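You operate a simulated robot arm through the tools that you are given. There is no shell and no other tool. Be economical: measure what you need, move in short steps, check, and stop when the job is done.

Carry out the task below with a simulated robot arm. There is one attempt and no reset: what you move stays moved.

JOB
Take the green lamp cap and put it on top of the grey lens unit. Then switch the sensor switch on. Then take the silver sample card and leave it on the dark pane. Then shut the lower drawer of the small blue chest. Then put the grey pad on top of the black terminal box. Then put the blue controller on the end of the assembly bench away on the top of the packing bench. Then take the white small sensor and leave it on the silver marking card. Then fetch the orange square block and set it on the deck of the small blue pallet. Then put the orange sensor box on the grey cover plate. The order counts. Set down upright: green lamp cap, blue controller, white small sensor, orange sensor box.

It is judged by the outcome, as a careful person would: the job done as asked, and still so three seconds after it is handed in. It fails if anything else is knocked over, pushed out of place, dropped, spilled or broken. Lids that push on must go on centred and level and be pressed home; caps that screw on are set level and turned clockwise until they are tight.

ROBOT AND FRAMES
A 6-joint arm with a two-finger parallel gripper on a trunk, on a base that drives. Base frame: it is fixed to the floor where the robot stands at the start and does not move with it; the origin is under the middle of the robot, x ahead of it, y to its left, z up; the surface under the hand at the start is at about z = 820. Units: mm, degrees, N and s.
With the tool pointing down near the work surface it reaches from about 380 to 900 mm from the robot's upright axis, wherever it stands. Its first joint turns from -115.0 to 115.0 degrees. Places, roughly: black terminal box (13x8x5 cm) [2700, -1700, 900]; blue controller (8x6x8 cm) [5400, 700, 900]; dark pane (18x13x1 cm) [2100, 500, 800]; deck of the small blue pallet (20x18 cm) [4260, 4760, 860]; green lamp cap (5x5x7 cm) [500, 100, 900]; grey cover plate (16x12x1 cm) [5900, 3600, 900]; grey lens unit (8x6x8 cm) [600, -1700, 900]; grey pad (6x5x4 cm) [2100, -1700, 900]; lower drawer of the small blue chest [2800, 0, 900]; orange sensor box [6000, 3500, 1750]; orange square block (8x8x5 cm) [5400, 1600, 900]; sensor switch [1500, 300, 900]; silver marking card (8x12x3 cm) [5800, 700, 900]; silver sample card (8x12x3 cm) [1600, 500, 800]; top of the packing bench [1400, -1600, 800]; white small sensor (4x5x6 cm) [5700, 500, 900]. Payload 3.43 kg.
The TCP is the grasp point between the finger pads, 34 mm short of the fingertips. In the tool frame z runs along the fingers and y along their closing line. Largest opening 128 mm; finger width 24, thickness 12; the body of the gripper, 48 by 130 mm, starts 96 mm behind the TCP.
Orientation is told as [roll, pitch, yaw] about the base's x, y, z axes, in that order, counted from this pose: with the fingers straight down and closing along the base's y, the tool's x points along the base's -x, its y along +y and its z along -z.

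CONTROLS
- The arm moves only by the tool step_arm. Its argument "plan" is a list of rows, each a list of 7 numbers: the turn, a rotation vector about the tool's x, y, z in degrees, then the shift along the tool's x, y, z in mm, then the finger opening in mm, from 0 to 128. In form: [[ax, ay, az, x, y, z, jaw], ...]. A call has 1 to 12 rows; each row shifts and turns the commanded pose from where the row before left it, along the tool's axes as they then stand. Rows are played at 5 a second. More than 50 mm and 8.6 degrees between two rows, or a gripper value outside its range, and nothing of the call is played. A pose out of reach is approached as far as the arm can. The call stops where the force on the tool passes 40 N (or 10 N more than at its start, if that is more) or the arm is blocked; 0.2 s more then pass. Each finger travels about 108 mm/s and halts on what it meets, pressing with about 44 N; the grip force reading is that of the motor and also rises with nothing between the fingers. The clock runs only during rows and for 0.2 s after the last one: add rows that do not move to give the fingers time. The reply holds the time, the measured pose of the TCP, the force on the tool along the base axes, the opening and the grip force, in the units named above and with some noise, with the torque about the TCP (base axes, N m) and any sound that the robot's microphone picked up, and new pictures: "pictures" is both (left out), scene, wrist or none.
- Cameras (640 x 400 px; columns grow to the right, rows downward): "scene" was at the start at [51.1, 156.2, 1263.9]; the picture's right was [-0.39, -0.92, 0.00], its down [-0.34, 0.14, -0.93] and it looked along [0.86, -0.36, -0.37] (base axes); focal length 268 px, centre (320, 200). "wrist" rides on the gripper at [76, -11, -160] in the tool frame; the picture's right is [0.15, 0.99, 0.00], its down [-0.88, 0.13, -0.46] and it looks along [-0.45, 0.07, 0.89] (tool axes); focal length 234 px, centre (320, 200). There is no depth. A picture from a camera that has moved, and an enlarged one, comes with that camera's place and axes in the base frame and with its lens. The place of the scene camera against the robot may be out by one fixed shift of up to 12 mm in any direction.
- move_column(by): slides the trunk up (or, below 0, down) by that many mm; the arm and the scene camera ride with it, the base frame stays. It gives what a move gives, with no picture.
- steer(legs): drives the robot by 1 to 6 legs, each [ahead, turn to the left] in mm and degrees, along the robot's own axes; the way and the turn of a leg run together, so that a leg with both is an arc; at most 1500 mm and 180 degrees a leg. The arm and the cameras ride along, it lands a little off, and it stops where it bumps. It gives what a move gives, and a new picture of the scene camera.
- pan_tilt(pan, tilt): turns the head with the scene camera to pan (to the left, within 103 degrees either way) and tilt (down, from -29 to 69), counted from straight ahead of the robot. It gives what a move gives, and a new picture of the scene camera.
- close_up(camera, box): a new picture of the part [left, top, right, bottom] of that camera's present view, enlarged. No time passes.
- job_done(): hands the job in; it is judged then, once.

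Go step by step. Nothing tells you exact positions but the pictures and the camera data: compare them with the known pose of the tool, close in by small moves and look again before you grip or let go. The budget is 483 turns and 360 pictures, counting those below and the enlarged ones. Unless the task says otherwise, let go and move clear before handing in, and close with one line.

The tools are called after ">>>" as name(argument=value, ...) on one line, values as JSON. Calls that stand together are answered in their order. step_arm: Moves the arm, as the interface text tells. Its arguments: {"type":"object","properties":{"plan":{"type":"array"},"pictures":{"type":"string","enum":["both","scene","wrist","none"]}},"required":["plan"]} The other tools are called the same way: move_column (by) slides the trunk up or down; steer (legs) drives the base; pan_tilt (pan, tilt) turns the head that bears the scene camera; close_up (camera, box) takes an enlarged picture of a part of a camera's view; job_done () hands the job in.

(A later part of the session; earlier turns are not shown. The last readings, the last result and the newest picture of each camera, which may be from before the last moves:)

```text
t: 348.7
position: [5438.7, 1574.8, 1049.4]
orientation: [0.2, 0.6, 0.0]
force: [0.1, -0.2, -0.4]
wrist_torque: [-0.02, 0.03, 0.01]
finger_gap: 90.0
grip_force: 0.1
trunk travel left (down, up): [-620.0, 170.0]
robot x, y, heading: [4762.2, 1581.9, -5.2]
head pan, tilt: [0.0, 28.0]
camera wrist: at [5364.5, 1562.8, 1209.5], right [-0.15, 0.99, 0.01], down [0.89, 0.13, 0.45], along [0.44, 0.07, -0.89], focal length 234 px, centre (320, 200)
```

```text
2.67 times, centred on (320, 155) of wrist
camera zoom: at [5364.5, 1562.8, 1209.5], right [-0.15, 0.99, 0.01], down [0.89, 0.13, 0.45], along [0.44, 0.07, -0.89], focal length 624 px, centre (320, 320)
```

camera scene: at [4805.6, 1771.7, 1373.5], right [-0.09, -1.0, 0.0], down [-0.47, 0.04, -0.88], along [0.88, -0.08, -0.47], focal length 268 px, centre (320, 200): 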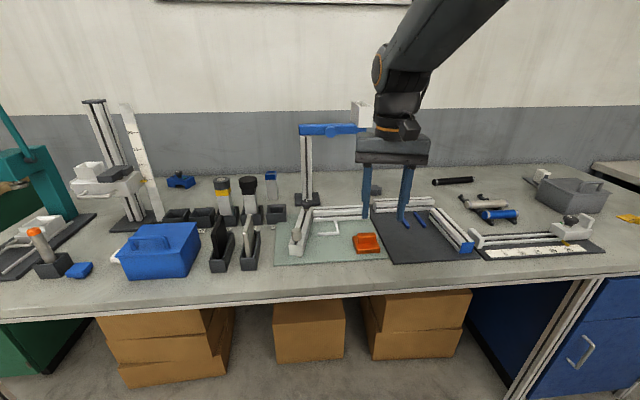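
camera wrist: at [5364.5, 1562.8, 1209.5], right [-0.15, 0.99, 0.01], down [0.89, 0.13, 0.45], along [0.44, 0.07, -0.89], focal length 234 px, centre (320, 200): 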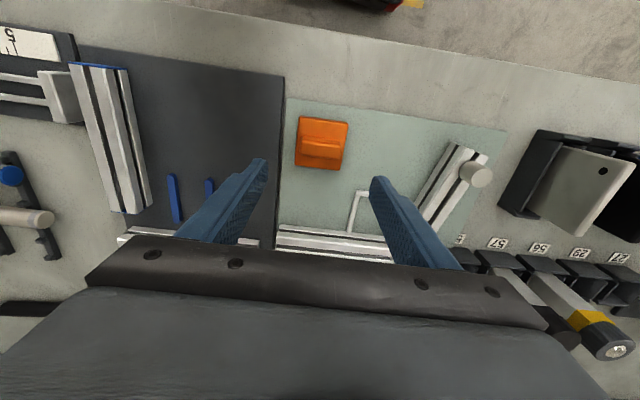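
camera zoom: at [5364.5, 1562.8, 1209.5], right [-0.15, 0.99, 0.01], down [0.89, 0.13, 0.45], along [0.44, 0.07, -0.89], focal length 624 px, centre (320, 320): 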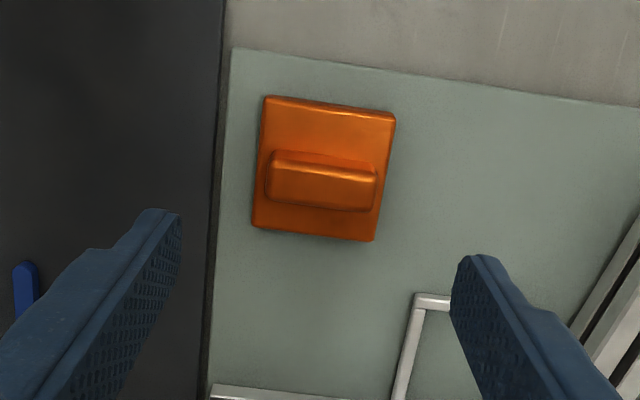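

>>> step_arm(plan=[[0, 0, 0, -3, 2, 45, 80], [0, 0, 0, 0, 0, 45, 80], [0, 0, 0, 0, 0, 20, 80], [0, 0, 0, 0, 0, 0, 80]], pictures="none")

>>> close_up(camera="wrist", box=[220, 80, 420, 230])

>>> close_up(camera="scene", box=[310, 190, 430, 270])

```text
t: 349.7
position: [5437.5, 1574.4, 937.9]
orientation: [0.2, 0.6, 0.0]
force: [0.4, -0.5, -0.6]
wrist_torque: [0.01, 0.0, 0.0]
finger_gap: 79.9
grip_force: 0.1
trunk travel left (down, up): [-620.0, 170.0]
robot x, y, heading: [4765.4, 1581.4, -5.4]
head pan, tilt: [0.0, 28.0]
```

```text
2.67 times, centred on (320, 155) of wrist
camera zoom: at [5363.7, 1563.5, 1098.2], right [-0.15, 0.99, 0.01], down [0.89, 0.13, 0.45], along [0.44, 0.07, -0.89], focal length 624 px, centre (320, 320)
```

zoom: 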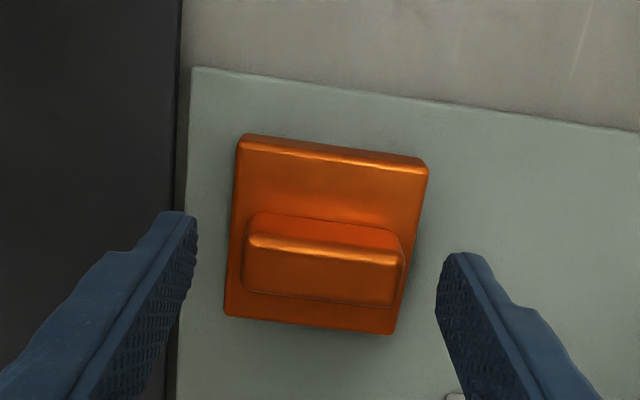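

```text
5.00 times, centred on (370, 230) of scene
camera zoom: at [4805.6, 1771.7, 1373.6], right [-0.09, -1.0, 0.0], down [-0.47, 0.04, -0.88], along [0.88, -0.08, -0.47], focal length 1339 px, centre (70, 50)
```

zoom: 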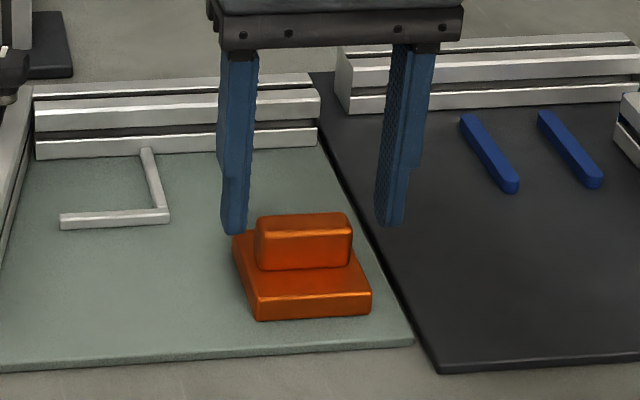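

>>> step_arm(plan=[[0, 0, 0, -3, 2, 14, 80], [0, 0, 0, 0, 0, 10, 80], [0, 0, 0, 0, 0, 0, 60], [0, 0, 0, 0, 0, 0, 40], [0, 0, 0, 0, 0, 0, 30], [0, 0, 0, 0, 0, 0, 30]], pictures="none")

>>> close_up(camera="wrist", box=[220, 80, 420, 230])

>>> close_up(camera="scene", box=[310, 190, 430, 270])

```text
t: 351.1
position: [5439.3, 1578.7, 914.8]
orientation: [0.3, 0.6, 0.0]
force: [-0.2, 0.0, 0.2]
wrist_torque: [-0.08, 0.02, -0.01]
finger_gap: 55.5
grip_force: 43.7
trunk travel left (down, up): [-620.0, 170.0]
robot x, y, heading: [4768.3, 1583.7, -5.1]
head pan, tilt: [0.0, 28.0]
```

```text
2.67 times, centred on (320, 155) of wrist
camera zoom: at [5365.9, 1567.6, 1073.8], right [-0.15, 0.99, 0.01], down [0.89, 0.13, 0.45], along [0.44, 0.07, -0.89], focal length 624 px, centre (320, 320)
```

zoom: 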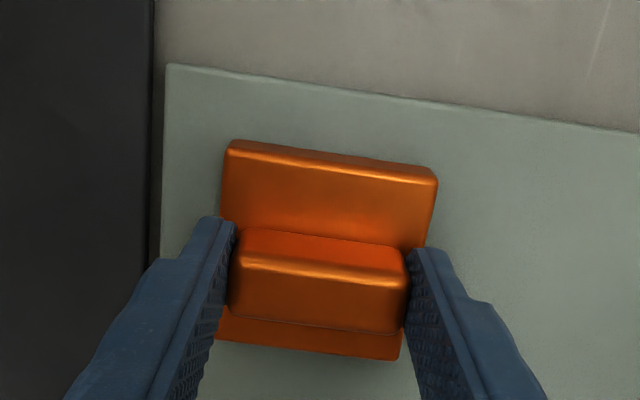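

```text
5.00 times, centred on (370, 230) of scene
camera zoom: at [4805.7, 1771.7, 1373.5], right [-0.09, -1.0, 0.0], down [-0.47, 0.04, -0.88], along [0.88, -0.08, -0.47], focal length 1339 px, centre (70, 50)
```

zoom: 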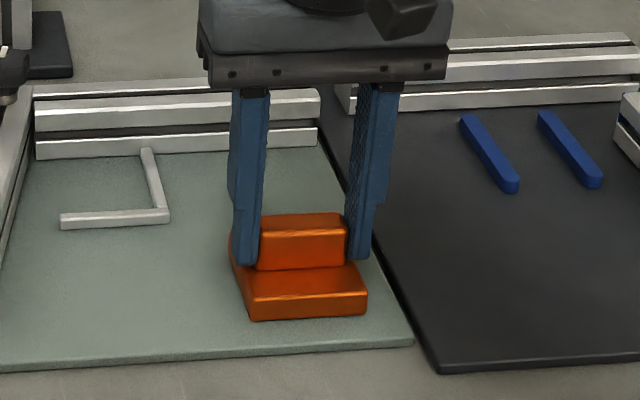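

>>> step_arm(plan=[[0, 0, 0, 0, 0, -10, 30], [0, 0, 0, 0, 0, -45, 30], [0, 0, 0, 0, 0, -45, 30], [0, 0, 0, 0, 0, -45, 30], [0, 0, 0, 20, 0, -45, 30], [0, 0, 0, 45, 0, -20, 30], [0, 0, 0, 45, 0, 0, 30], [0, 0, 0, 45, 0, 0, 30], [0, 0, 0, 20, 0, 0, 30], [0, 0, 0, 0, 0, 0, 30]], pictures="none")

>>> steer(legs=[[-200, 0], [0, 95]])

>>> pan_tilt(pan=0, tilt=15)

```text
t: 353.3
position: [5265.4, 1579.2, 1126.8]
orientation: [0.2, 0.6, 0.0]
force: [0.0, 0.3, -1.8]
wrist_torque: [-0.01, -0.02, 0.03]
finger_gap: 55.6
grip_force: 43.5
trunk travel left (down, up): [-620.0, 170.0]
robot x, y, heading: [4763.0, 1583.2, -5.0]
head pan, tilt: [0.0, 28.0]
```

```text
t: 359.0
position: [4517.7, 2099.7, 1127.7]
orientation: [0.2, 0.6, 96.3]
force: [-0.1, 0.2, -1.2]
wrist_torque: [0.01, 0.0, -0.01]
finger_gap: 55.5
grip_force: 44.1
trunk travel left (down, up): [-620.0, 170.0]
robot x, y, heading: [4571.9, 1599.5, 91.2]
head pan, tilt: [0.0, 28.0]
camera scene: at [4372.4, 1618.5, 1373.6], right [1.0, 0.02, 0.0], down [0.01, -0.47, -0.88], along [-0.02, 0.88, -0.47], focal length 268 px, centre (320, 200)
```

scene: 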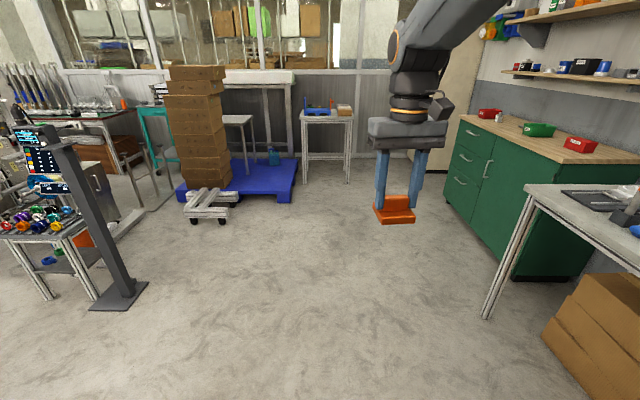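

```text
t: 359.7
position: [4517.2, 2100.9, 1126.2]
orientation: [0.1, 0.5, 96.3]
force: [-0.6, -0.2, -2.5]
wrist_torque: [0.0, 0.0, 0.0]
finger_gap: 55.5
grip_force: 43.9
trunk travel left (down, up): [-620.0, 170.0]
robot x, y, heading: [4568.4, 1602.5, 90.9]
head pan, tilt: [0.0, 15.0]
camera scene: at [4372.3, 1620.7, 1394.5], right [1.0, 0.02, 0.0], down [0.0, -0.26, -0.97], along [-0.02, 0.97, -0.26], focal length 268 px, centre (320, 200)
```

scene: 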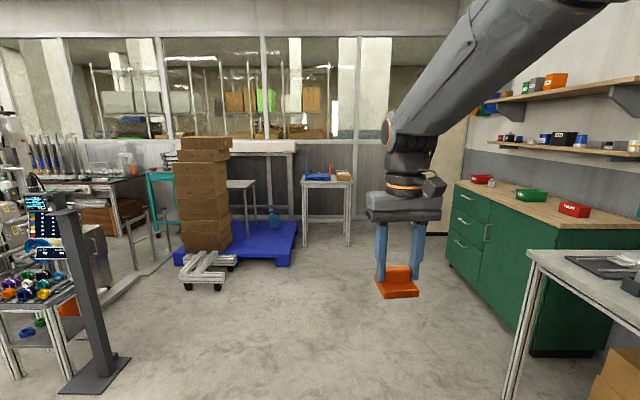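

>>> close_up(camera="scene", box=[285, 150, 375, 260])

>>> close_up(camera="scene", box=[440, 60, 640, 260])

```text
3.64 times, centred on (330, 205) of scene
camera zoom: at [4372.3, 1620.7, 1394.5], right [1.0, 0.02, 0.0], down [0.0, -0.26, -0.97], along [-0.02, 0.97, -0.26], focal length 974 px, centre (284, 182)
```

zoom: 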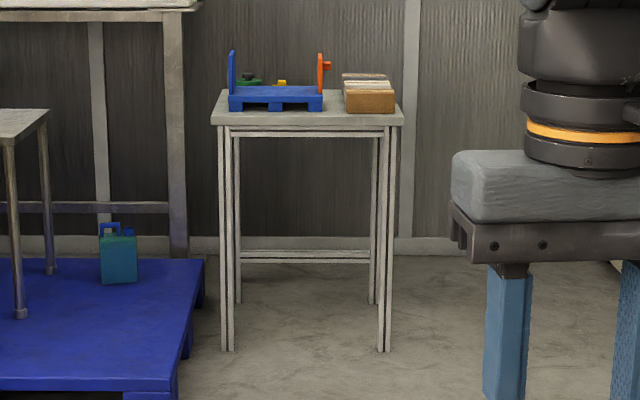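

```text
2.00 times, centred on (540, 160) of scene
camera zoom: at [4372.3, 1620.7, 1394.5], right [1.0, 0.02, 0.0], down [0.0, -0.26, -0.97], along [-0.02, 0.97, -0.26], focal length 535 px, centre (-120, 280)
```

zoom: 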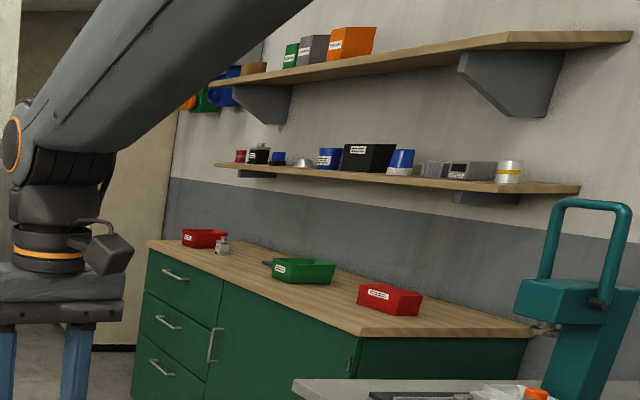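

>>> steer(legs=[[0, 3.6], [1500, 0], [900, 0], [0, -4.5]])

>>> pan_tilt(pan=-10, tilt=35)

```text
t: 372.4
position: [4356.5, 4491.6, 1127.4]
orientation: [0.2, 0.6, 93.6]
force: [0.1, 0.2, -2.7]
wrist_torque: [0.02, -0.01, -0.03]
finger_gap: 55.4
grip_force: 44.2
trunk travel left (down, up): [-620.0, 170.0]
robot x, y, heading: [4382.7, 3987.7, 88.5]
head pan, tilt: [0.0, 15.0]
camera scene: at [4189.9, 4019.3, 1394.6], right [1.0, -0.03, 0.0], down [-0.01, -0.26, -0.97], along [0.03, 0.97, -0.26], focal length 268 px, centre (320, 200)
```

scene: 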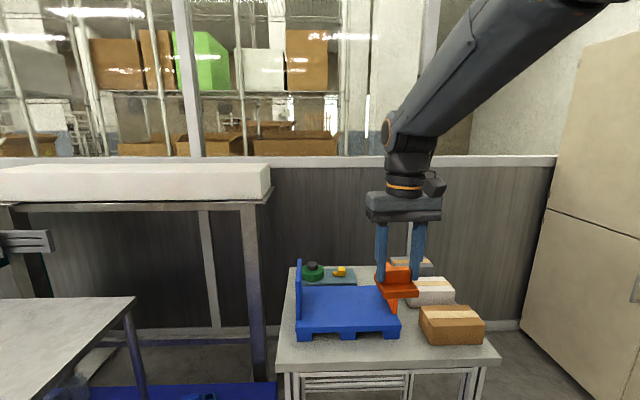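

```text
t: 373.2
position: [4357.2, 4491.2, 1127.0]
orientation: [0.2, 0.6, 93.5]
force: [0.1, 0.8, -1.9]
wrist_torque: [-0.01, -0.04, -0.02]
finger_gap: 55.4
grip_force: 43.8
trunk travel left (down, up): [-620.0, 170.0]
robot x, y, heading: [4384.5, 3992.0, 88.2]
head pan, tilt: [-10.0, 35.0]
camera scene: at [4205.0, 4012.2, 1362.7], right [0.98, -0.2, 0.0], down [-0.12, -0.56, -0.82], along [0.17, 0.8, -0.57], focal length 268 px, centre (320, 200)
```

scene: 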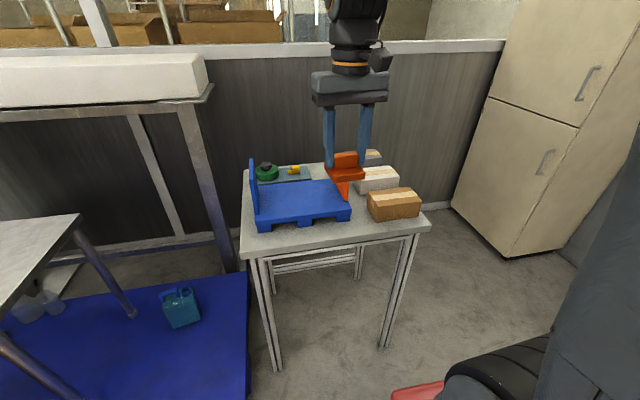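

>>> close_up(camera="scene", box=[230, 140, 430, 265])

>>> close_up(camera="wrist", box=[0, 0, 640, 400])

```text
3.20 times, centred on (330, 202) of scene
camera zoom: at [4205.0, 4012.2, 1362.7], right [0.98, -0.2, 0.0], down [-0.12, -0.56, -0.82], along [0.17, 0.8, -0.57], focal length 857 px, centre (288, 192)
```

zoom: 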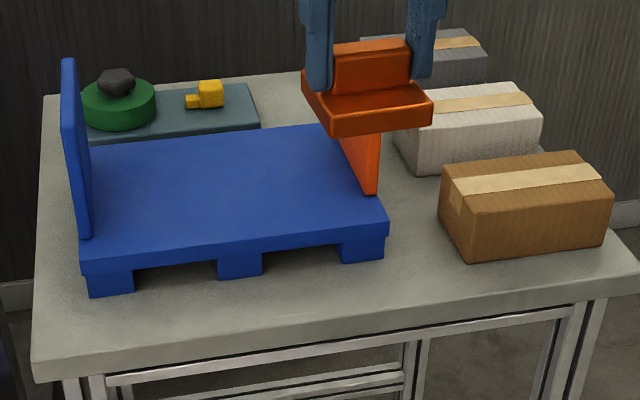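

```text
1.00 times, centred on (320, 200) of wrist (not enlarged: the box is as wide or as high as the picture)
camera zoom: at [4373.8, 4418.7, 1287.4], right [-0.98, -0.21, 0.01], down [-0.18, 0.88, 0.45], along [-0.1, 0.44, -0.89], focal length 234 px, centre (320, 200)
```

zoom: 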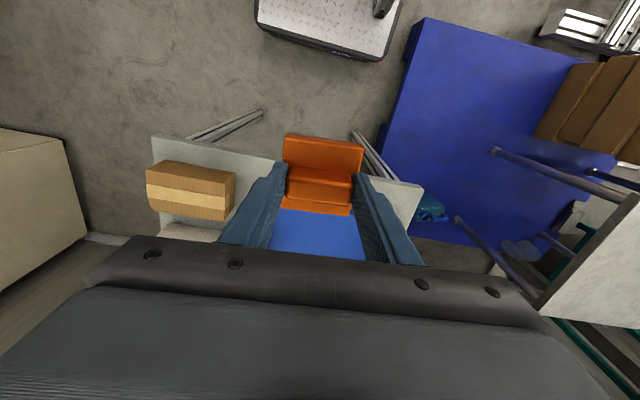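

>>> step_arm(plan=[[0, 0, 3.5, 0, 0, -30, 30], [0, 0, 0, -40, 11, 0, 30], [0, 0, 0, -40, 11, 0, 30], [0, 0, 0, -40, 11, 0, 30], [0, 0, 0, -40, 11, 0, 30], [0, 0, 0, -40, 11, 0, 30], [0, 0, 0, -44, 12, 0, 30], [0, 0, 0, 0, 0, 0, 30]])

>>> close_up(camera="scene", box=[230, 140, 430, 265])

```text
t: 375.0
position: [4287.1, 4734.1, 1158.3]
orientation: [0.2, 0.7, 90.1]
force: [0.5, 0.2, -3.0]
wrist_torque: [-0.03, -0.03, -0.01]
finger_gap: 55.4
grip_force: 44.2
trunk travel left (down, up): [-620.0, 170.0]
robot x, y, heading: [4385.5, 3990.4, 88.1]
head pan, tilt: [-10.0, 35.0]
camera scene: at [4205.0, 4012.3, 1362.6], right [0.98, -0.2, 0.0], down [-0.12, -0.56, -0.82], along [0.17, 0.8, -0.57], focal length 268 px, centre (320, 200)
camera wrist: at [4298.8, 4662.3, 1318.1], right [-0.99, -0.15, 0.01], down [-0.13, 0.89, 0.45], along [-0.07, 0.44, -0.9], focal length 234 px, centre (320, 200)
```

scene: 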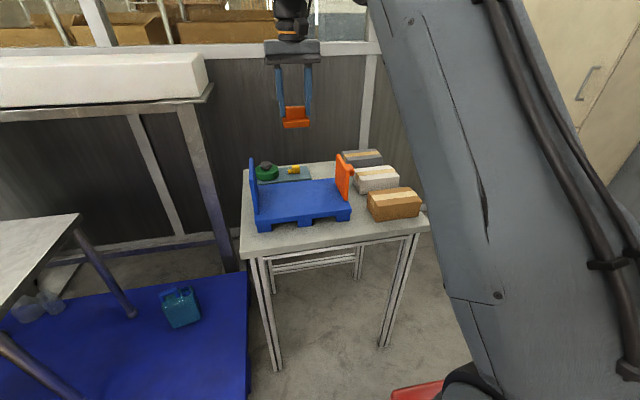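
wrist: 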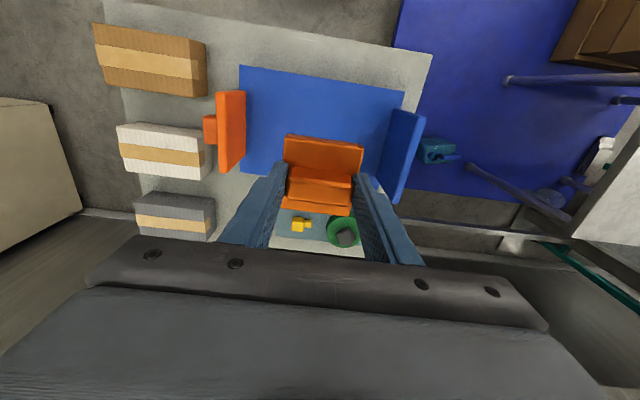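

```text
3.20 times, centred on (330, 202) of scene
camera zoom: at [4205.0, 4012.3, 1362.6], right [0.98, -0.2, 0.0], down [-0.12, -0.56, -0.82], along [0.17, 0.8, -0.57], focal length 857 px, centre (288, 192)
```

zoom: 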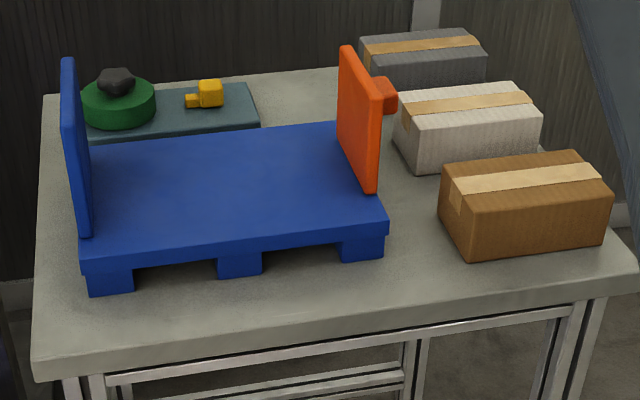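

>>> step_arm(plan=[[0, 0, 0, -3, -3, 45, 30], [0, 0, 0, 0, 0, 45, 30], [0, 0, 0, 0, 0, 45, 30], [0, 0, 0, 0, 0, 40, 30], [0, 0, 0, 0, 0, 30, 30], [0, 0, 0, 0, 0, 0, 30]])

>>> close_up(camera="scene", box=[230, 140, 430, 265])

```text
t: 376.4
position: [4294.3, 4738.7, 950.4]
orientation: [0.2, 0.5, 90.1]
force: [-0.1, 0.3, -3.3]
wrist_torque: [0.01, 0.01, 0.0]
finger_gap: 55.6
grip_force: 44.0
trunk travel left (down, up): [-620.0, 170.0]
robot x, y, heading: [4386.1, 3989.5, 88.5]
head pan, tilt: [-10.0, 35.0]
camera scene: at [4205.0, 4012.3, 1362.6], right [0.98, -0.2, 0.0], down [-0.12, -0.56, -0.82], along [0.17, 0.8, -0.57], focal length 268 px, centre (320, 200)
camera wrist: at [4305.6, 4665.8, 1110.7], right [-0.99, -0.15, 0.01], down [-0.13, 0.89, 0.45], along [-0.07, 0.44, -0.89], focal length 234 px, centre (320, 200)
```

scene: 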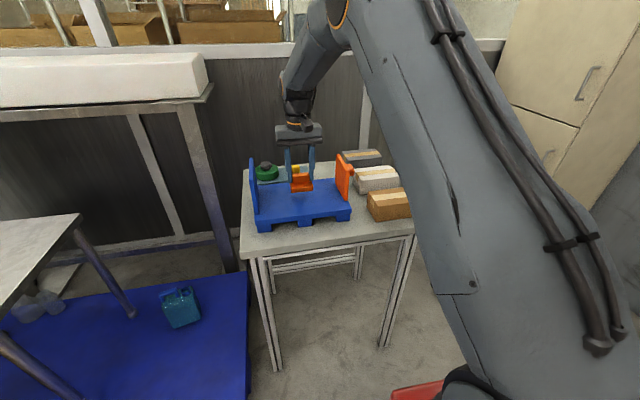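
wrist: 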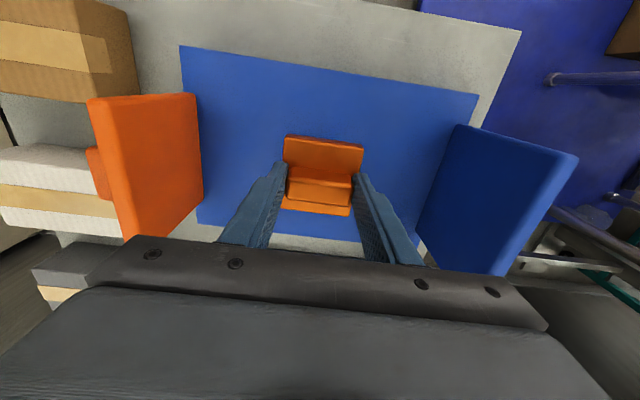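

```text
3.20 times, centred on (330, 202) of scene
camera zoom: at [4205.0, 4012.3, 1362.6], right [0.98, -0.2, 0.0], down [-0.12, -0.56, -0.82], along [0.17, 0.8, -0.57], focal length 857 px, centre (288, 192)
```

zoom: 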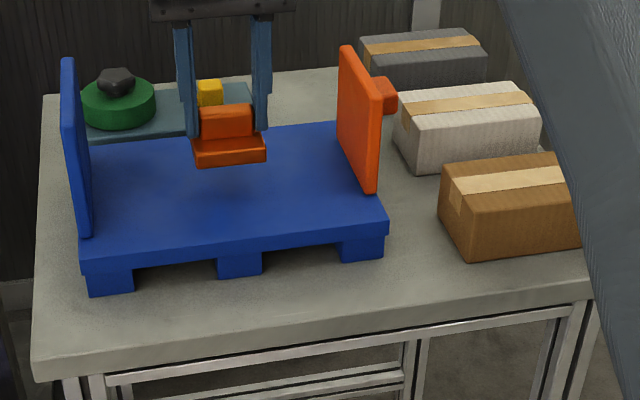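

>>> step_arm(plan=[[0, 0, 0, 0, 3, 15, 30], [0, 0, 0, 0, 0, 8, 30], [0, 0, 0, 0, 0, 3, 30], [0, 0, 0, 0, 0, 0, 30]], pictures="none")

>>> step_arm(plan=[[0, 0, 0, 0, 0, 2, 30], [0, 0, 0, 0, 0, 2, 30], [0, 0, 0, 0, 0, 0, 30]], pictures="none")

>>> close_up(camera="scene", box=[230, 140, 430, 265])

```text
t: 377.4
position: [4290.4, 4736.2, 923.9]
orientation: [0.2, 0.7, 90.1]
force: [-0.6, -0.5, -2.2]
wrist_torque: [0.0, 0.0, -0.01]
finger_gap: 55.3
grip_force: 44.5
trunk travel left (down, up): [-620.0, 170.0]
robot x, y, heading: [4384.7, 3990.4, 88.6]
head pan, tilt: [-10.0, 35.0]
```

```text
t: 378.2
position: [4290.5, 4736.5, 919.3]
orientation: [0.2, 0.7, 90.1]
force: [0.4, -0.1, -2.3]
wrist_torque: [0.01, -0.02, -0.04]
finger_gap: 55.4
grip_force: 43.8
trunk travel left (down, up): [-620.0, 170.0]
robot x, y, heading: [4387.7, 3990.7, 88.4]
head pan, tilt: [-10.0, 35.0]
```

```text
3.20 times, centred on (330, 202) of scene
camera zoom: at [4205.0, 4012.3, 1362.6], right [0.98, -0.2, 0.0], down [-0.12, -0.56, -0.82], along [0.17, 0.8, -0.57], focal length 857 px, centre (288, 192)
```

zoom: 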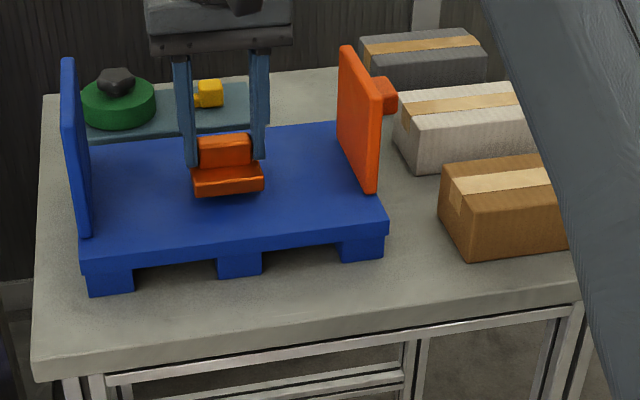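

>>> step_arm(plan=[[0, 0, 0, 0, 0, 2, 30], [0, 0, 0, 0, 0, 2, 30], [0, 0, 0, 0, 0, 0, 30]], pictures="none")

>>> step_arm(plan=[[0, 0, 0, 0, 0, 2, 30], [0, 0, 0, 0, 0, 2, 30], [0, 0, 0, 0, 0, 0, 30]], pictures="none")

>>> close_up(camera="scene", box=[230, 140, 430, 265])

```text
t: 379.0
position: [4290.3, 4735.3, 916.0]
orientation: [0.2, 0.7, 90.1]
force: [-0.4, -0.4, -2.7]
wrist_torque: [-0.01, -0.02, 0.05]
finger_gap: 55.4
grip_force: 44.1
trunk travel left (down, up): [-620.0, 170.0]
robot x, y, heading: [4390.2, 3990.4, 88.0]
head pan, tilt: [-10.0, 35.0]
```

```text
t: 379.8
position: [4288.9, 4735.3, 911.8]
orientation: [0.2, 0.7, 90.1]
force: [0.3, 0.2, -2.1]
wrist_torque: [0.0, 0.02, 0.0]
finger_gap: 55.5
grip_force: 43.6
trunk travel left (down, up): [-620.0, 170.0]
robot x, y, heading: [4387.0, 3989.6, 88.5]
head pan, tilt: [-10.0, 35.0]
```

```text
3.20 times, centred on (330, 202) of scene
camera zoom: at [4205.0, 4012.3, 1362.6], right [0.98, -0.2, 0.0], down [-0.12, -0.56, -0.82], along [0.17, 0.8, -0.57], focal length 857 px, centre (288, 192)
```

zoom: 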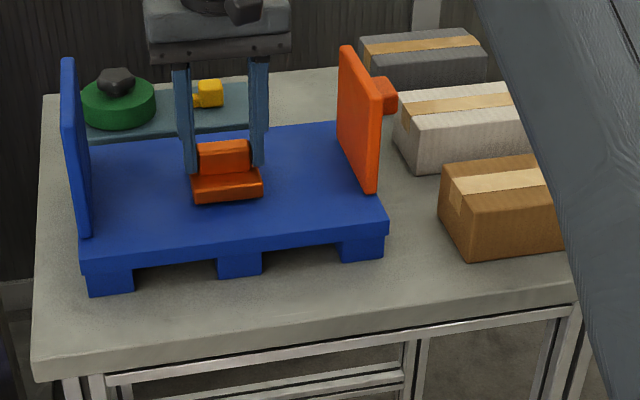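

>>> step_arm(plan=[[0, 0, 0, 0, 0, 2, 30], [0, 0, 0, 0, 0, 2, 30], [0, 0, 0, 0, 0, 0, 30]], pictures="none")

>>> step_arm(plan=[[0, 0, 0, 0, 0, 1.5, 30], [0, 0, 0, 0, 0, 1.5, 30], [0, 0, 0, 0, 0, 0, 30]], pictures="none")

>>> close_up(camera="scene", box=[270, 150, 350, 220])

```text
t: 380.6
position: [4289.2, 4735.9, 906.4]
orientation: [0.3, 0.7, 90.1]
force: [0.8, -0.4, -2.9]
wrist_torque: [-0.01, 0.03, -0.02]
finger_gap: 55.2
grip_force: 44.2
trunk travel left (down, up): [-620.0, 170.0]
robot x, y, heading: [4384.4, 3988.3, 88.2]
head pan, tilt: [-10.0, 35.0]
```

```text
t: 381.4
position: [4289.8, 4736.4, 904.8]
orientation: [0.2, 0.6, 90.0]
force: [0.0, -1.3, 13.5]
wrist_torque: [-0.54, -0.58, 0.04]
finger_gap: 55.8
grip_force: 43.9
trunk travel left (down, up): [-620.0, 170.0]
robot x, y, heading: [4382.4, 3988.1, 88.6]
head pan, tilt: [-10.0, 35.0]
```

```text
5.71 times, centred on (310, 185) of scene
camera zoom: at [4205.0, 4011.6, 1362.7], right [0.98, -0.2, 0.0], down [-0.12, -0.56, -0.82], along [0.17, 0.8, -0.57], focal length 1530 px, centre (377, 286)
```

zoom: 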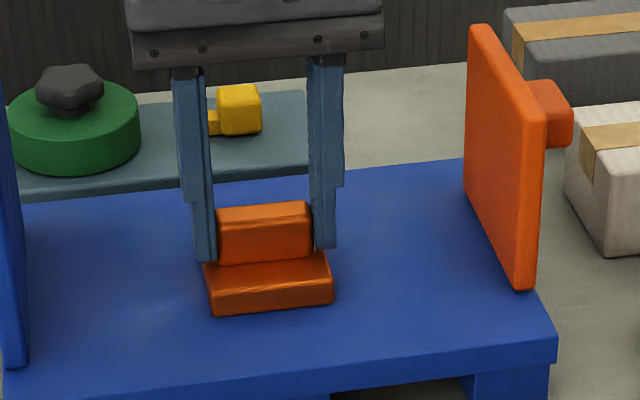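

>>> step_arm(plan=[[0, 0, 0, 0, 0, 1, 30], [0, 0, 0, 0, 0, 0, 30], [0, 0, 0, 0, 0, 0, 58], [0, 0, 0, 0, 0, 0, 75], [0, 0, 0, 0, 0, 0, 85], [0, 0, 0, 0, 0, -30, 85], [0, 0, 0, 0, 0, -45, 85], [0, 0, 0, 0, 0, -45, 85], [0, 0, 0, 0, 0, -45, 85], [0, 0, 0, 0, 0, -45, 85], [0, 0, 0, 0, 0, 0, 85]])

>>> close_up(camera="scene", box=[230, 140, 430, 265])

```text
t: 383.8
position: [4290.9, 4736.1, 1116.0]
orientation: [0.2, 0.7, 90.2]
force: [-0.5, 0.4, -0.2]
wrist_torque: [-0.03, 0.0, 0.01]
finger_gap: 85.1
grip_force: 0.1
trunk travel left (down, up): [-620.0, 170.0]
robot x, y, heading: [4384.6, 3987.0, 88.5]
head pan, tilt: [-10.0, 35.0]
camera scene: at [4205.0, 4012.2, 1362.6], right [0.98, -0.2, 0.0], down [-0.12, -0.56, -0.82], along [0.17, 0.8, -0.57], focal length 268 px, centre (320, 200)
camera wrist: at [4302.4, 4662.3, 1277.4], right [-0.99, -0.15, 0.01], down [-0.13, 0.89, 0.45], along [-0.07, 0.44, -0.9], focal length 234 px, centre (320, 200)
```

scene: 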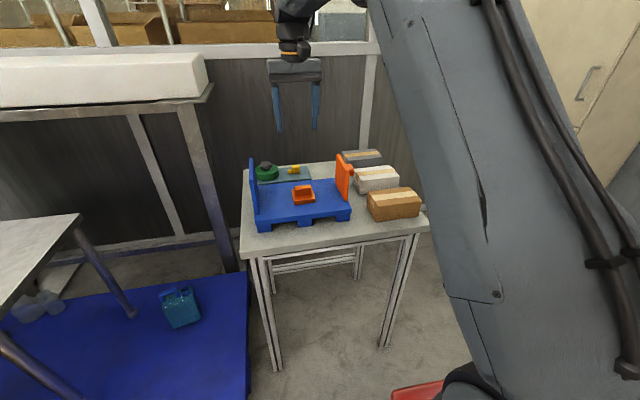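
wrist: 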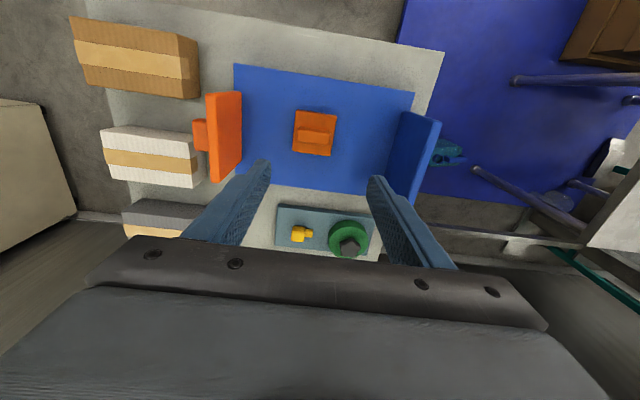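

```text
3.20 times, centred on (330, 202) of scene
camera zoom: at [4205.0, 4012.2, 1362.6], right [0.98, -0.2, 0.0], down [-0.12, -0.56, -0.82], along [0.17, 0.8, -0.57], focal length 857 px, centre (288, 192)
```

zoom: 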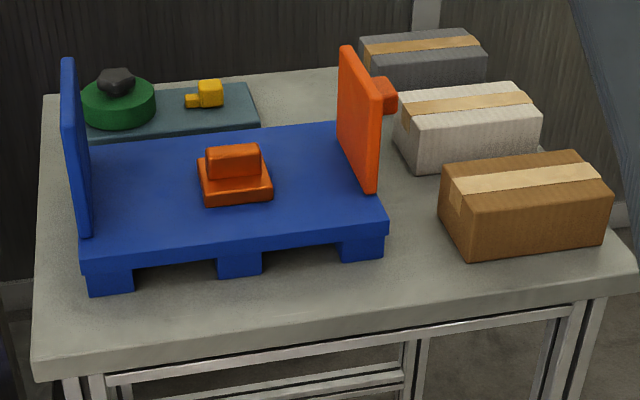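

>>> step_arm(plan=[[0, 0, 0, 45, -5, -20, 60], [0, 0, 0, 45, -5, -20, 40], [0, 0, 0, 45, -10, 0, 40], [0, 0, 0, 45, -10, 0, 40], [0, 0, 0, 45, -10, 0, 40], [0, 0, 0, 45, -10, 0, 40]], pictures="none")

>>> steer(legs=[[-450, 0], [0, -88.5], [450, 0]])

>>> pan_tilt(pan=0, tilt=5)

>>> pan_tilt(pan=0, tilt=28)

```text
t: 385.2
position: [4341.2, 4468.2, 1155.1]
orientation: [0.2, 0.7, 90.1]
force: [-0.2, 0.2, 0.0]
wrist_torque: [-0.05, -0.01, 0.01]
finger_gap: 39.7
grip_force: 0.0
trunk travel left (down, up): [-620.0, 170.0]
robot x, y, heading: [4385.9, 3991.3, 88.5]
head pan, tilt: [-10.0, 35.0]
```

```text
t: 394.0
position: [5292.3, 3584.2, 1156.3]
orientation: [0.2, 0.5, 0.7]
force: [-0.1, -0.4, -0.8]
wrist_torque: [-0.01, 0.0, 0.0]
finger_gap: 39.8
grip_force: 0.0
trunk travel left (down, up): [-620.0, 170.0]
robot x, y, heading: [4812.5, 3532.5, -0.7]
head pan, tilt: [-10.0, 35.0]
camera scene: at [4836.4, 3712.5, 1362.6], right [-0.19, -0.98, 0.0], down [-0.56, 0.11, -0.82], along [0.8, -0.16, -0.57], focal length 268 px, centre (320, 200)
```

scene: 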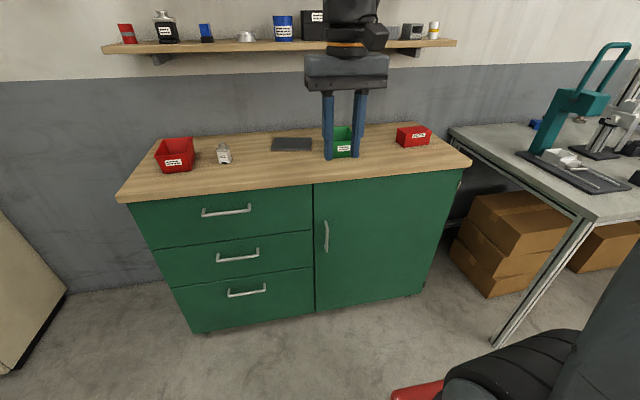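

```text
t: 394.9
position: [5292.8, 3584.4, 1155.8]
orientation: [0.2, 0.5, 0.7]
force: [0.2, -0.2, 0.6]
wrist_torque: [-0.04, 0.0, 0.0]
finger_gap: 39.7
grip_force: 0.1
trunk travel left (down, up): [-620.0, 170.0]
robot x, y, heading: [4813.2, 3535.9, -0.9]
head pan, tilt: [0.0, 5.0]
camera scene: at [4841.8, 3727.6, 1410.7], right [-0.02, -1.0, 0.0], down [-0.09, 0.0, -1.0], along [1.0, -0.02, -0.09], focal length 268 px, centre (320, 200)
```

scene: 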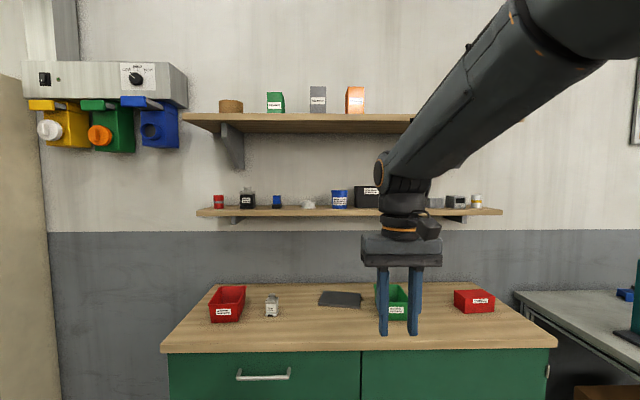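

```text
t: 395.8
position: [5293.4, 3584.8, 1156.0]
orientation: [0.2, 0.6, 0.7]
force: [-0.4, -0.2, 0.2]
wrist_torque: [0.02, -0.03, 0.02]
finger_gap: 39.8
grip_force: 0.1
trunk travel left (down, up): [-620.0, 170.0]
robot x, y, heading: [4809.9, 3536.0, -1.3]
head pan, tilt: [0.0, 28.0]
camera scene: at [4841.2, 3727.7, 1373.6], right [-0.02, -1.0, 0.0], down [-0.47, 0.01, -0.88], along [0.88, -0.02, -0.47], focal length 268 px, centre (320, 200)
```

scene: 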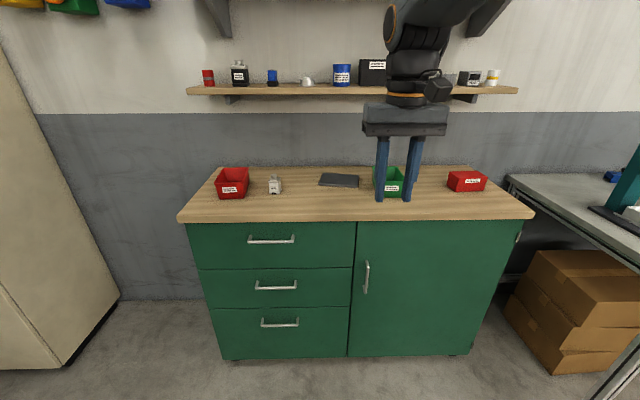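

>>> steer(legs=[[330, 1.2]])

>>> move_column(by=170)

>>> pan_tilt(pan=5, tilt=-5)

>>> close_up(camera="scene", box=[240, 60, 480, 240])

```text
t: 397.9
position: [5608.0, 3600.1, 1156.3]
orientation: [0.2, 0.7, 2.7]
force: [0.0, -0.9, -0.7]
wrist_torque: [0.0, 0.01, 0.0]
finger_gap: 40.1
grip_force: 0.2
trunk travel left (down, up): [-620.0, 170.0]
robot x, y, heading: [5131.2, 3534.7, 1.0]
head pan, tilt: [0.0, 28.0]
camera scene: at [5151.5, 3728.3, 1373.6], right [0.02, -1.0, 0.0], down [-0.47, -0.01, -0.88], along [0.88, 0.01, -0.47], focal length 268 px, centre (320, 200)
```

scene: 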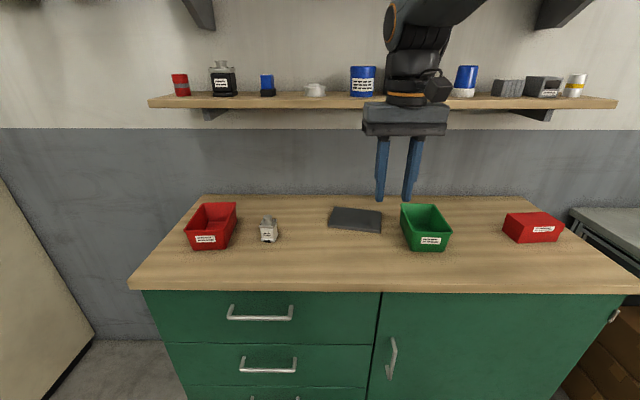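

```text
t: 399.9
position: [5608.9, 3599.6, 1325.4]
orientation: [0.2, 0.8, 2.6]
force: [-1.1, 0.5, -1.1]
wrist_torque: [0.01, 0.0, 0.02]
finger_gap: 40.0
grip_force: 0.1
trunk travel left (down, up): [-790.0, 0.0]
robot x, y, heading: [5134.1, 3536.3, 0.8]
head pan, tilt: [0.0, 28.0]
```

```text
t: 400.8
position: [5608.4, 3600.2, 1326.7]
orientation: [0.2, 0.7, 2.7]
force: [-0.4, 0.5, 0.4]
wrist_torque: [0.02, -0.02, -0.01]
finger_gap: 39.7
grip_force: 0.1
trunk travel left (down, up): [-790.0, 0.0]
robot x, y, heading: [5134.2, 3537.1, 1.0]
head pan, tilt: [5.0, -5.0]
camera scene: at [5100.1, 3735.0, 1596.4], right [0.1, -0.99, 0.0], down [0.09, 0.01, -1.0], along [0.99, 0.1, 0.09], focal length 268 px, centre (320, 200)
```

scene: 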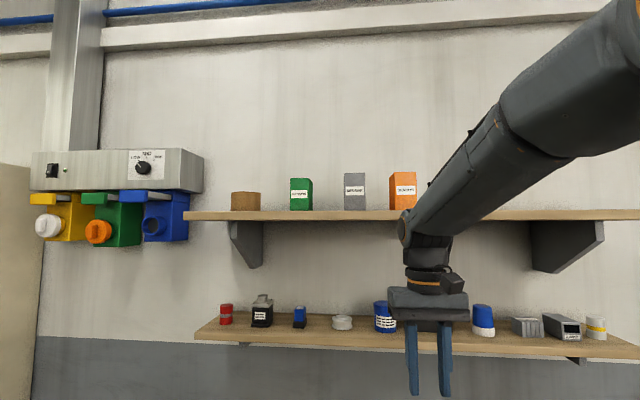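

```text
2.22 times, centred on (360, 150) of scene
camera zoom: at [5100.1, 3735.0, 1596.4], right [0.1, -0.99, 0.0], down [0.09, 0.01, -1.0], along [0.99, 0.1, 0.09], focal length 595 px, centre (231, 311)
```

zoom: 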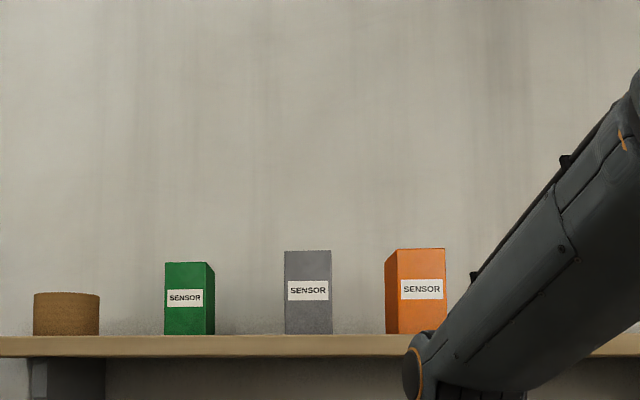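

>>> step_arm(plan=[[0, 0, 2.7, 0, 0, -20, 60], [0, -7.5, 0, 0, 0, -40, 80], [0, -7.5, 0, 0, 0, -40, 100], [0, -7.5, 0, 0, 0, -40, 110], [0, -7.5, 0, -20, 0, -30, 110], [0, -7.5, 0, -20, 0, -30, 110], [0, -7.5, 0, -20, 0, -30, 110], [0, 0, 0, -30, 0, -30, 110], [0, 0, 0, -30, 0, -30, 110], [0, 0, 0, 0, 0, 0, 110]])

```text
t: 403.0
position: [5626.8, 3606.4, 1658.4]
orientation: [0.1, -44.3, -0.1]
force: [0.3, 0.3, 0.3]
wrist_torque: [0.02, 0.0, 0.0]
finger_gap: 109.9
grip_force: 0.1
out of reach, approached as far as the arm can: row 7
trunk travel left (down, up): [-790.0, 0.0]
robot x, y, heading: [5130.6, 3532.4, 0.9]
head pan, tilt: [5.0, -5.0]
camera scene: at [5100.0, 3735.0, 1596.5], right [0.1, -0.99, 0.0], down [0.09, 0.01, -1.0], along [0.99, 0.1, 0.09], focal length 268 px, centre (320, 200)
camera wrist: at [5461.2, 3595.4, 1719.4], right [-0.1, 0.99, -0.1], down [0.31, 0.13, 0.94], along [0.94, 0.07, -0.32], focal length 234 px, centre (320, 200)
```

scene: 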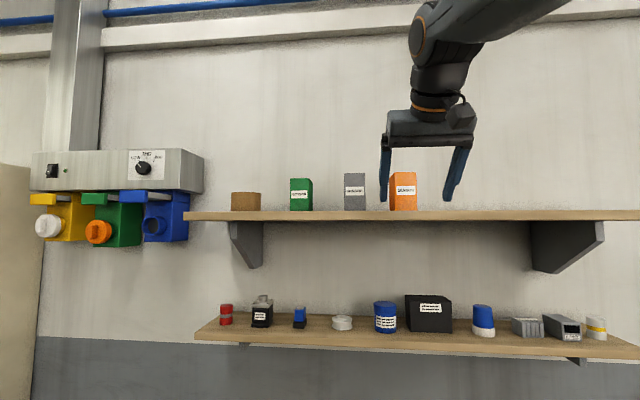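
wrist: 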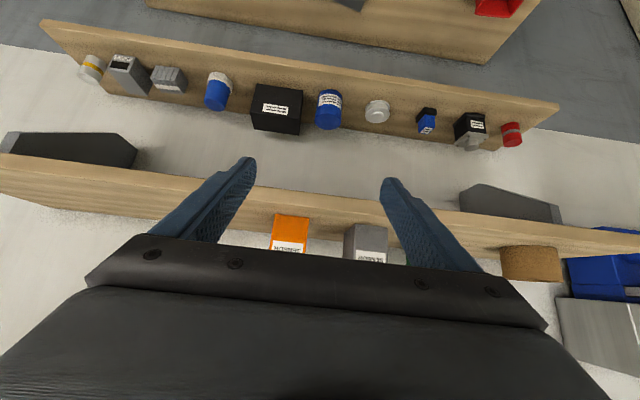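

>>> step_arm(plan=[[0, 0, 0, -28.4, -11.2, 6.7, 110], [0, 0, 0, -28.4, -11.2, 6.7, 110], [0, 0, 0, -28.4, -11.2, 6.7, 110], [0, 0, 0, -28.4, -11.2, 6.7, 110], [0, 0, 0, 0, 0, 0, 110]])

>>> close_up(camera="wrist", box=[220, 120, 420, 260])

>>> close_up(camera="scene", box=[320, 100, 480, 240])

```text
t: 404.2
position: [5724.6, 3558.8, 1718.8]
orientation: [0.2, -44.3, -0.2]
force: [-0.4, -0.6, 0.2]
wrist_torque: [0.01, -0.01, 0.0]
finger_gap: 109.9
grip_force: 0.1
trunk travel left (down, up): [-790.0, 0.0]
robot x, y, heading: [5132.3, 3534.5, 1.1]
head pan, tilt: [5.0, -5.0]
camera scene: at [5100.4, 3735.0, 1596.5], right [0.1, -0.99, 0.0], down [0.09, 0.01, -1.0], along [0.99, 0.1, 0.09], focal length 268 px, centre (320, 200)
camera wrist: at [5558.9, 3549.2, 1778.3], right [-0.1, 0.99, -0.1], down [0.31, 0.13, 0.94], along [0.94, 0.07, -0.32], focal length 234 px, centre (320, 200)
```

scene: 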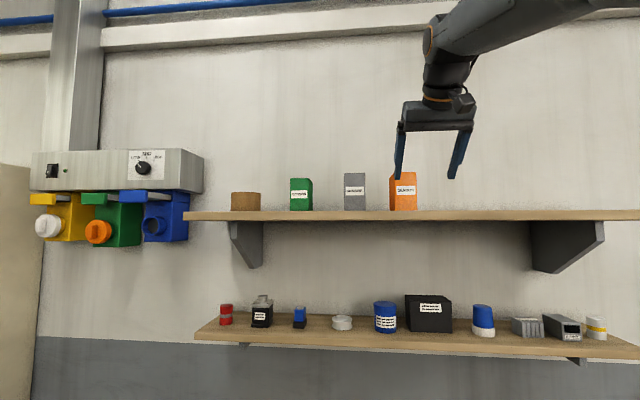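
wrist: 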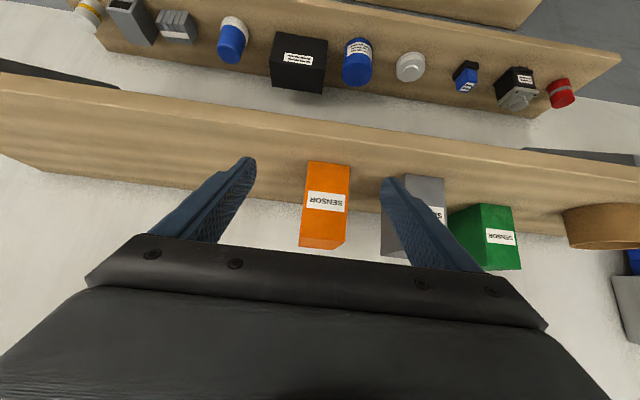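

```text
2.86 times, centred on (320, 190) of wrist
camera zoom: at [5558.9, 3549.2, 1778.3], right [-0.1, 0.99, -0.1], down [0.31, 0.13, 0.94], along [0.94, 0.07, -0.32], focal length 669 px, centre (320, 229)
```

zoom: 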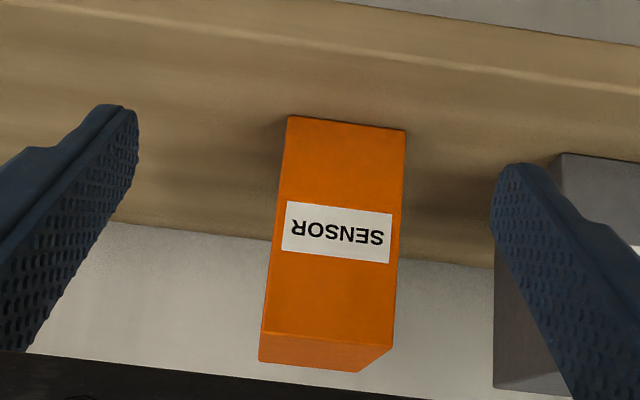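

```text
2.86 times, centred on (400, 170) of scene
camera zoom: at [5100.4, 3735.0, 1596.5], right [0.1, -0.99, 0.0], down [0.09, 0.01, -1.0], along [0.99, 0.1, 0.09], focal length 765 px, centre (91, 286)
```

zoom: 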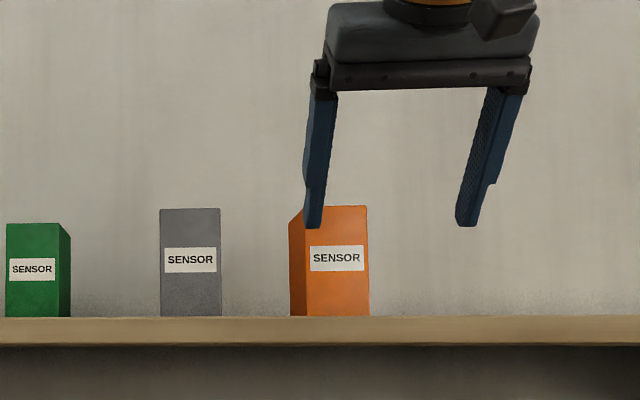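

>>> step_arm(plan=[[0, 0, 0, 0, 21, 0, 95], [0, 0, 0, -20, 0, 28, 95], [0, 0, 0, -20, 0, 28, 95], [0, 0, 0, -20, 0, 28, 95], [0, 0, 0, 0, 0, 0, 95]])

>>> close_up(camera="wrist", box=[220, 120, 420, 260])

>>> close_up(camera="scene", box=[320, 100, 480, 240])

```text
t: 405.4
position: [5826.9, 3583.5, 1700.7]
orientation: [0.2, -44.4, -0.2]
force: [-0.1, 0.9, -0.4]
wrist_torque: [-0.02, 0.04, 0.02]
finger_gap: 95.0
grip_force: 0.1
trunk travel left (down, up): [-790.0, 0.0]
robot x, y, heading: [5132.8, 3536.1, 0.9]
head pan, tilt: [5.0, -5.0]
camera scene: at [5100.6, 3735.1, 1596.5], right [0.1, -0.99, 0.0], down [0.09, 0.01, -1.0], along [0.99, 0.1, 0.09], focal length 268 px, centre (320, 200)
camera wrist: at [5661.2, 3571.8, 1761.6], right [-0.1, 0.99, -0.1], down [0.31, 0.13, 0.94], along [0.94, 0.07, -0.32], focal length 234 px, centre (320, 200)
```

scene: 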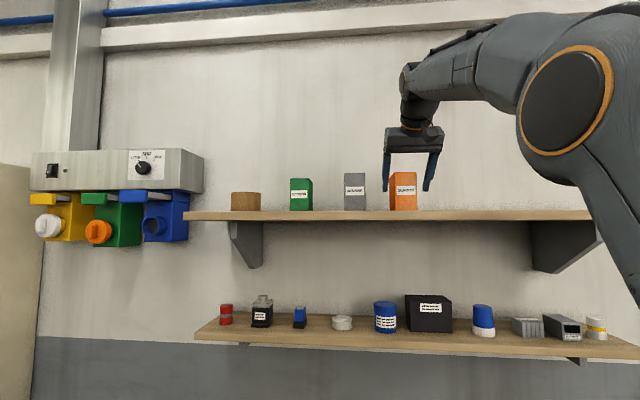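
wrist: 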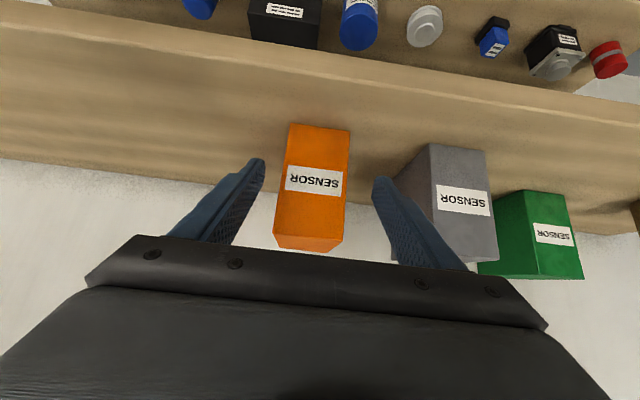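

```text
2.86 times, centred on (320, 190) of wrist
camera zoom: at [5661.2, 3571.8, 1761.6], right [-0.1, 0.99, -0.1], down [0.31, 0.13, 0.94], along [0.94, 0.07, -0.32], focal length 669 px, centre (320, 229)
```

zoom: 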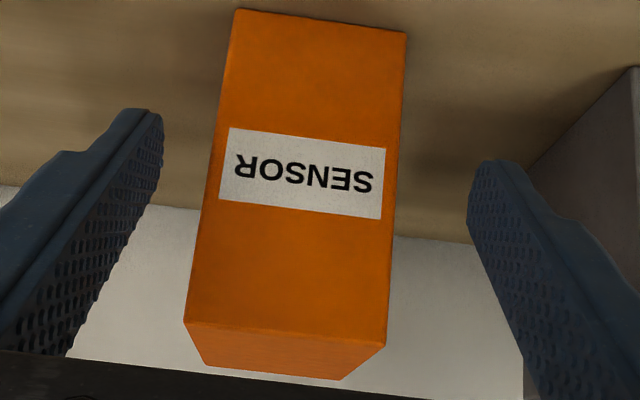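

```text
2.86 times, centred on (400, 170) of scene
camera zoom: at [5100.6, 3735.1, 1596.5], right [0.1, -0.99, 0.0], down [0.09, 0.01, -1.0], along [0.99, 0.1, 0.09], focal length 765 px, centre (91, 286)
```

zoom: 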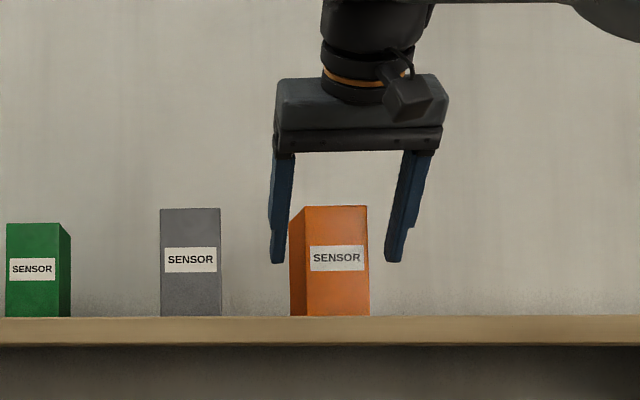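

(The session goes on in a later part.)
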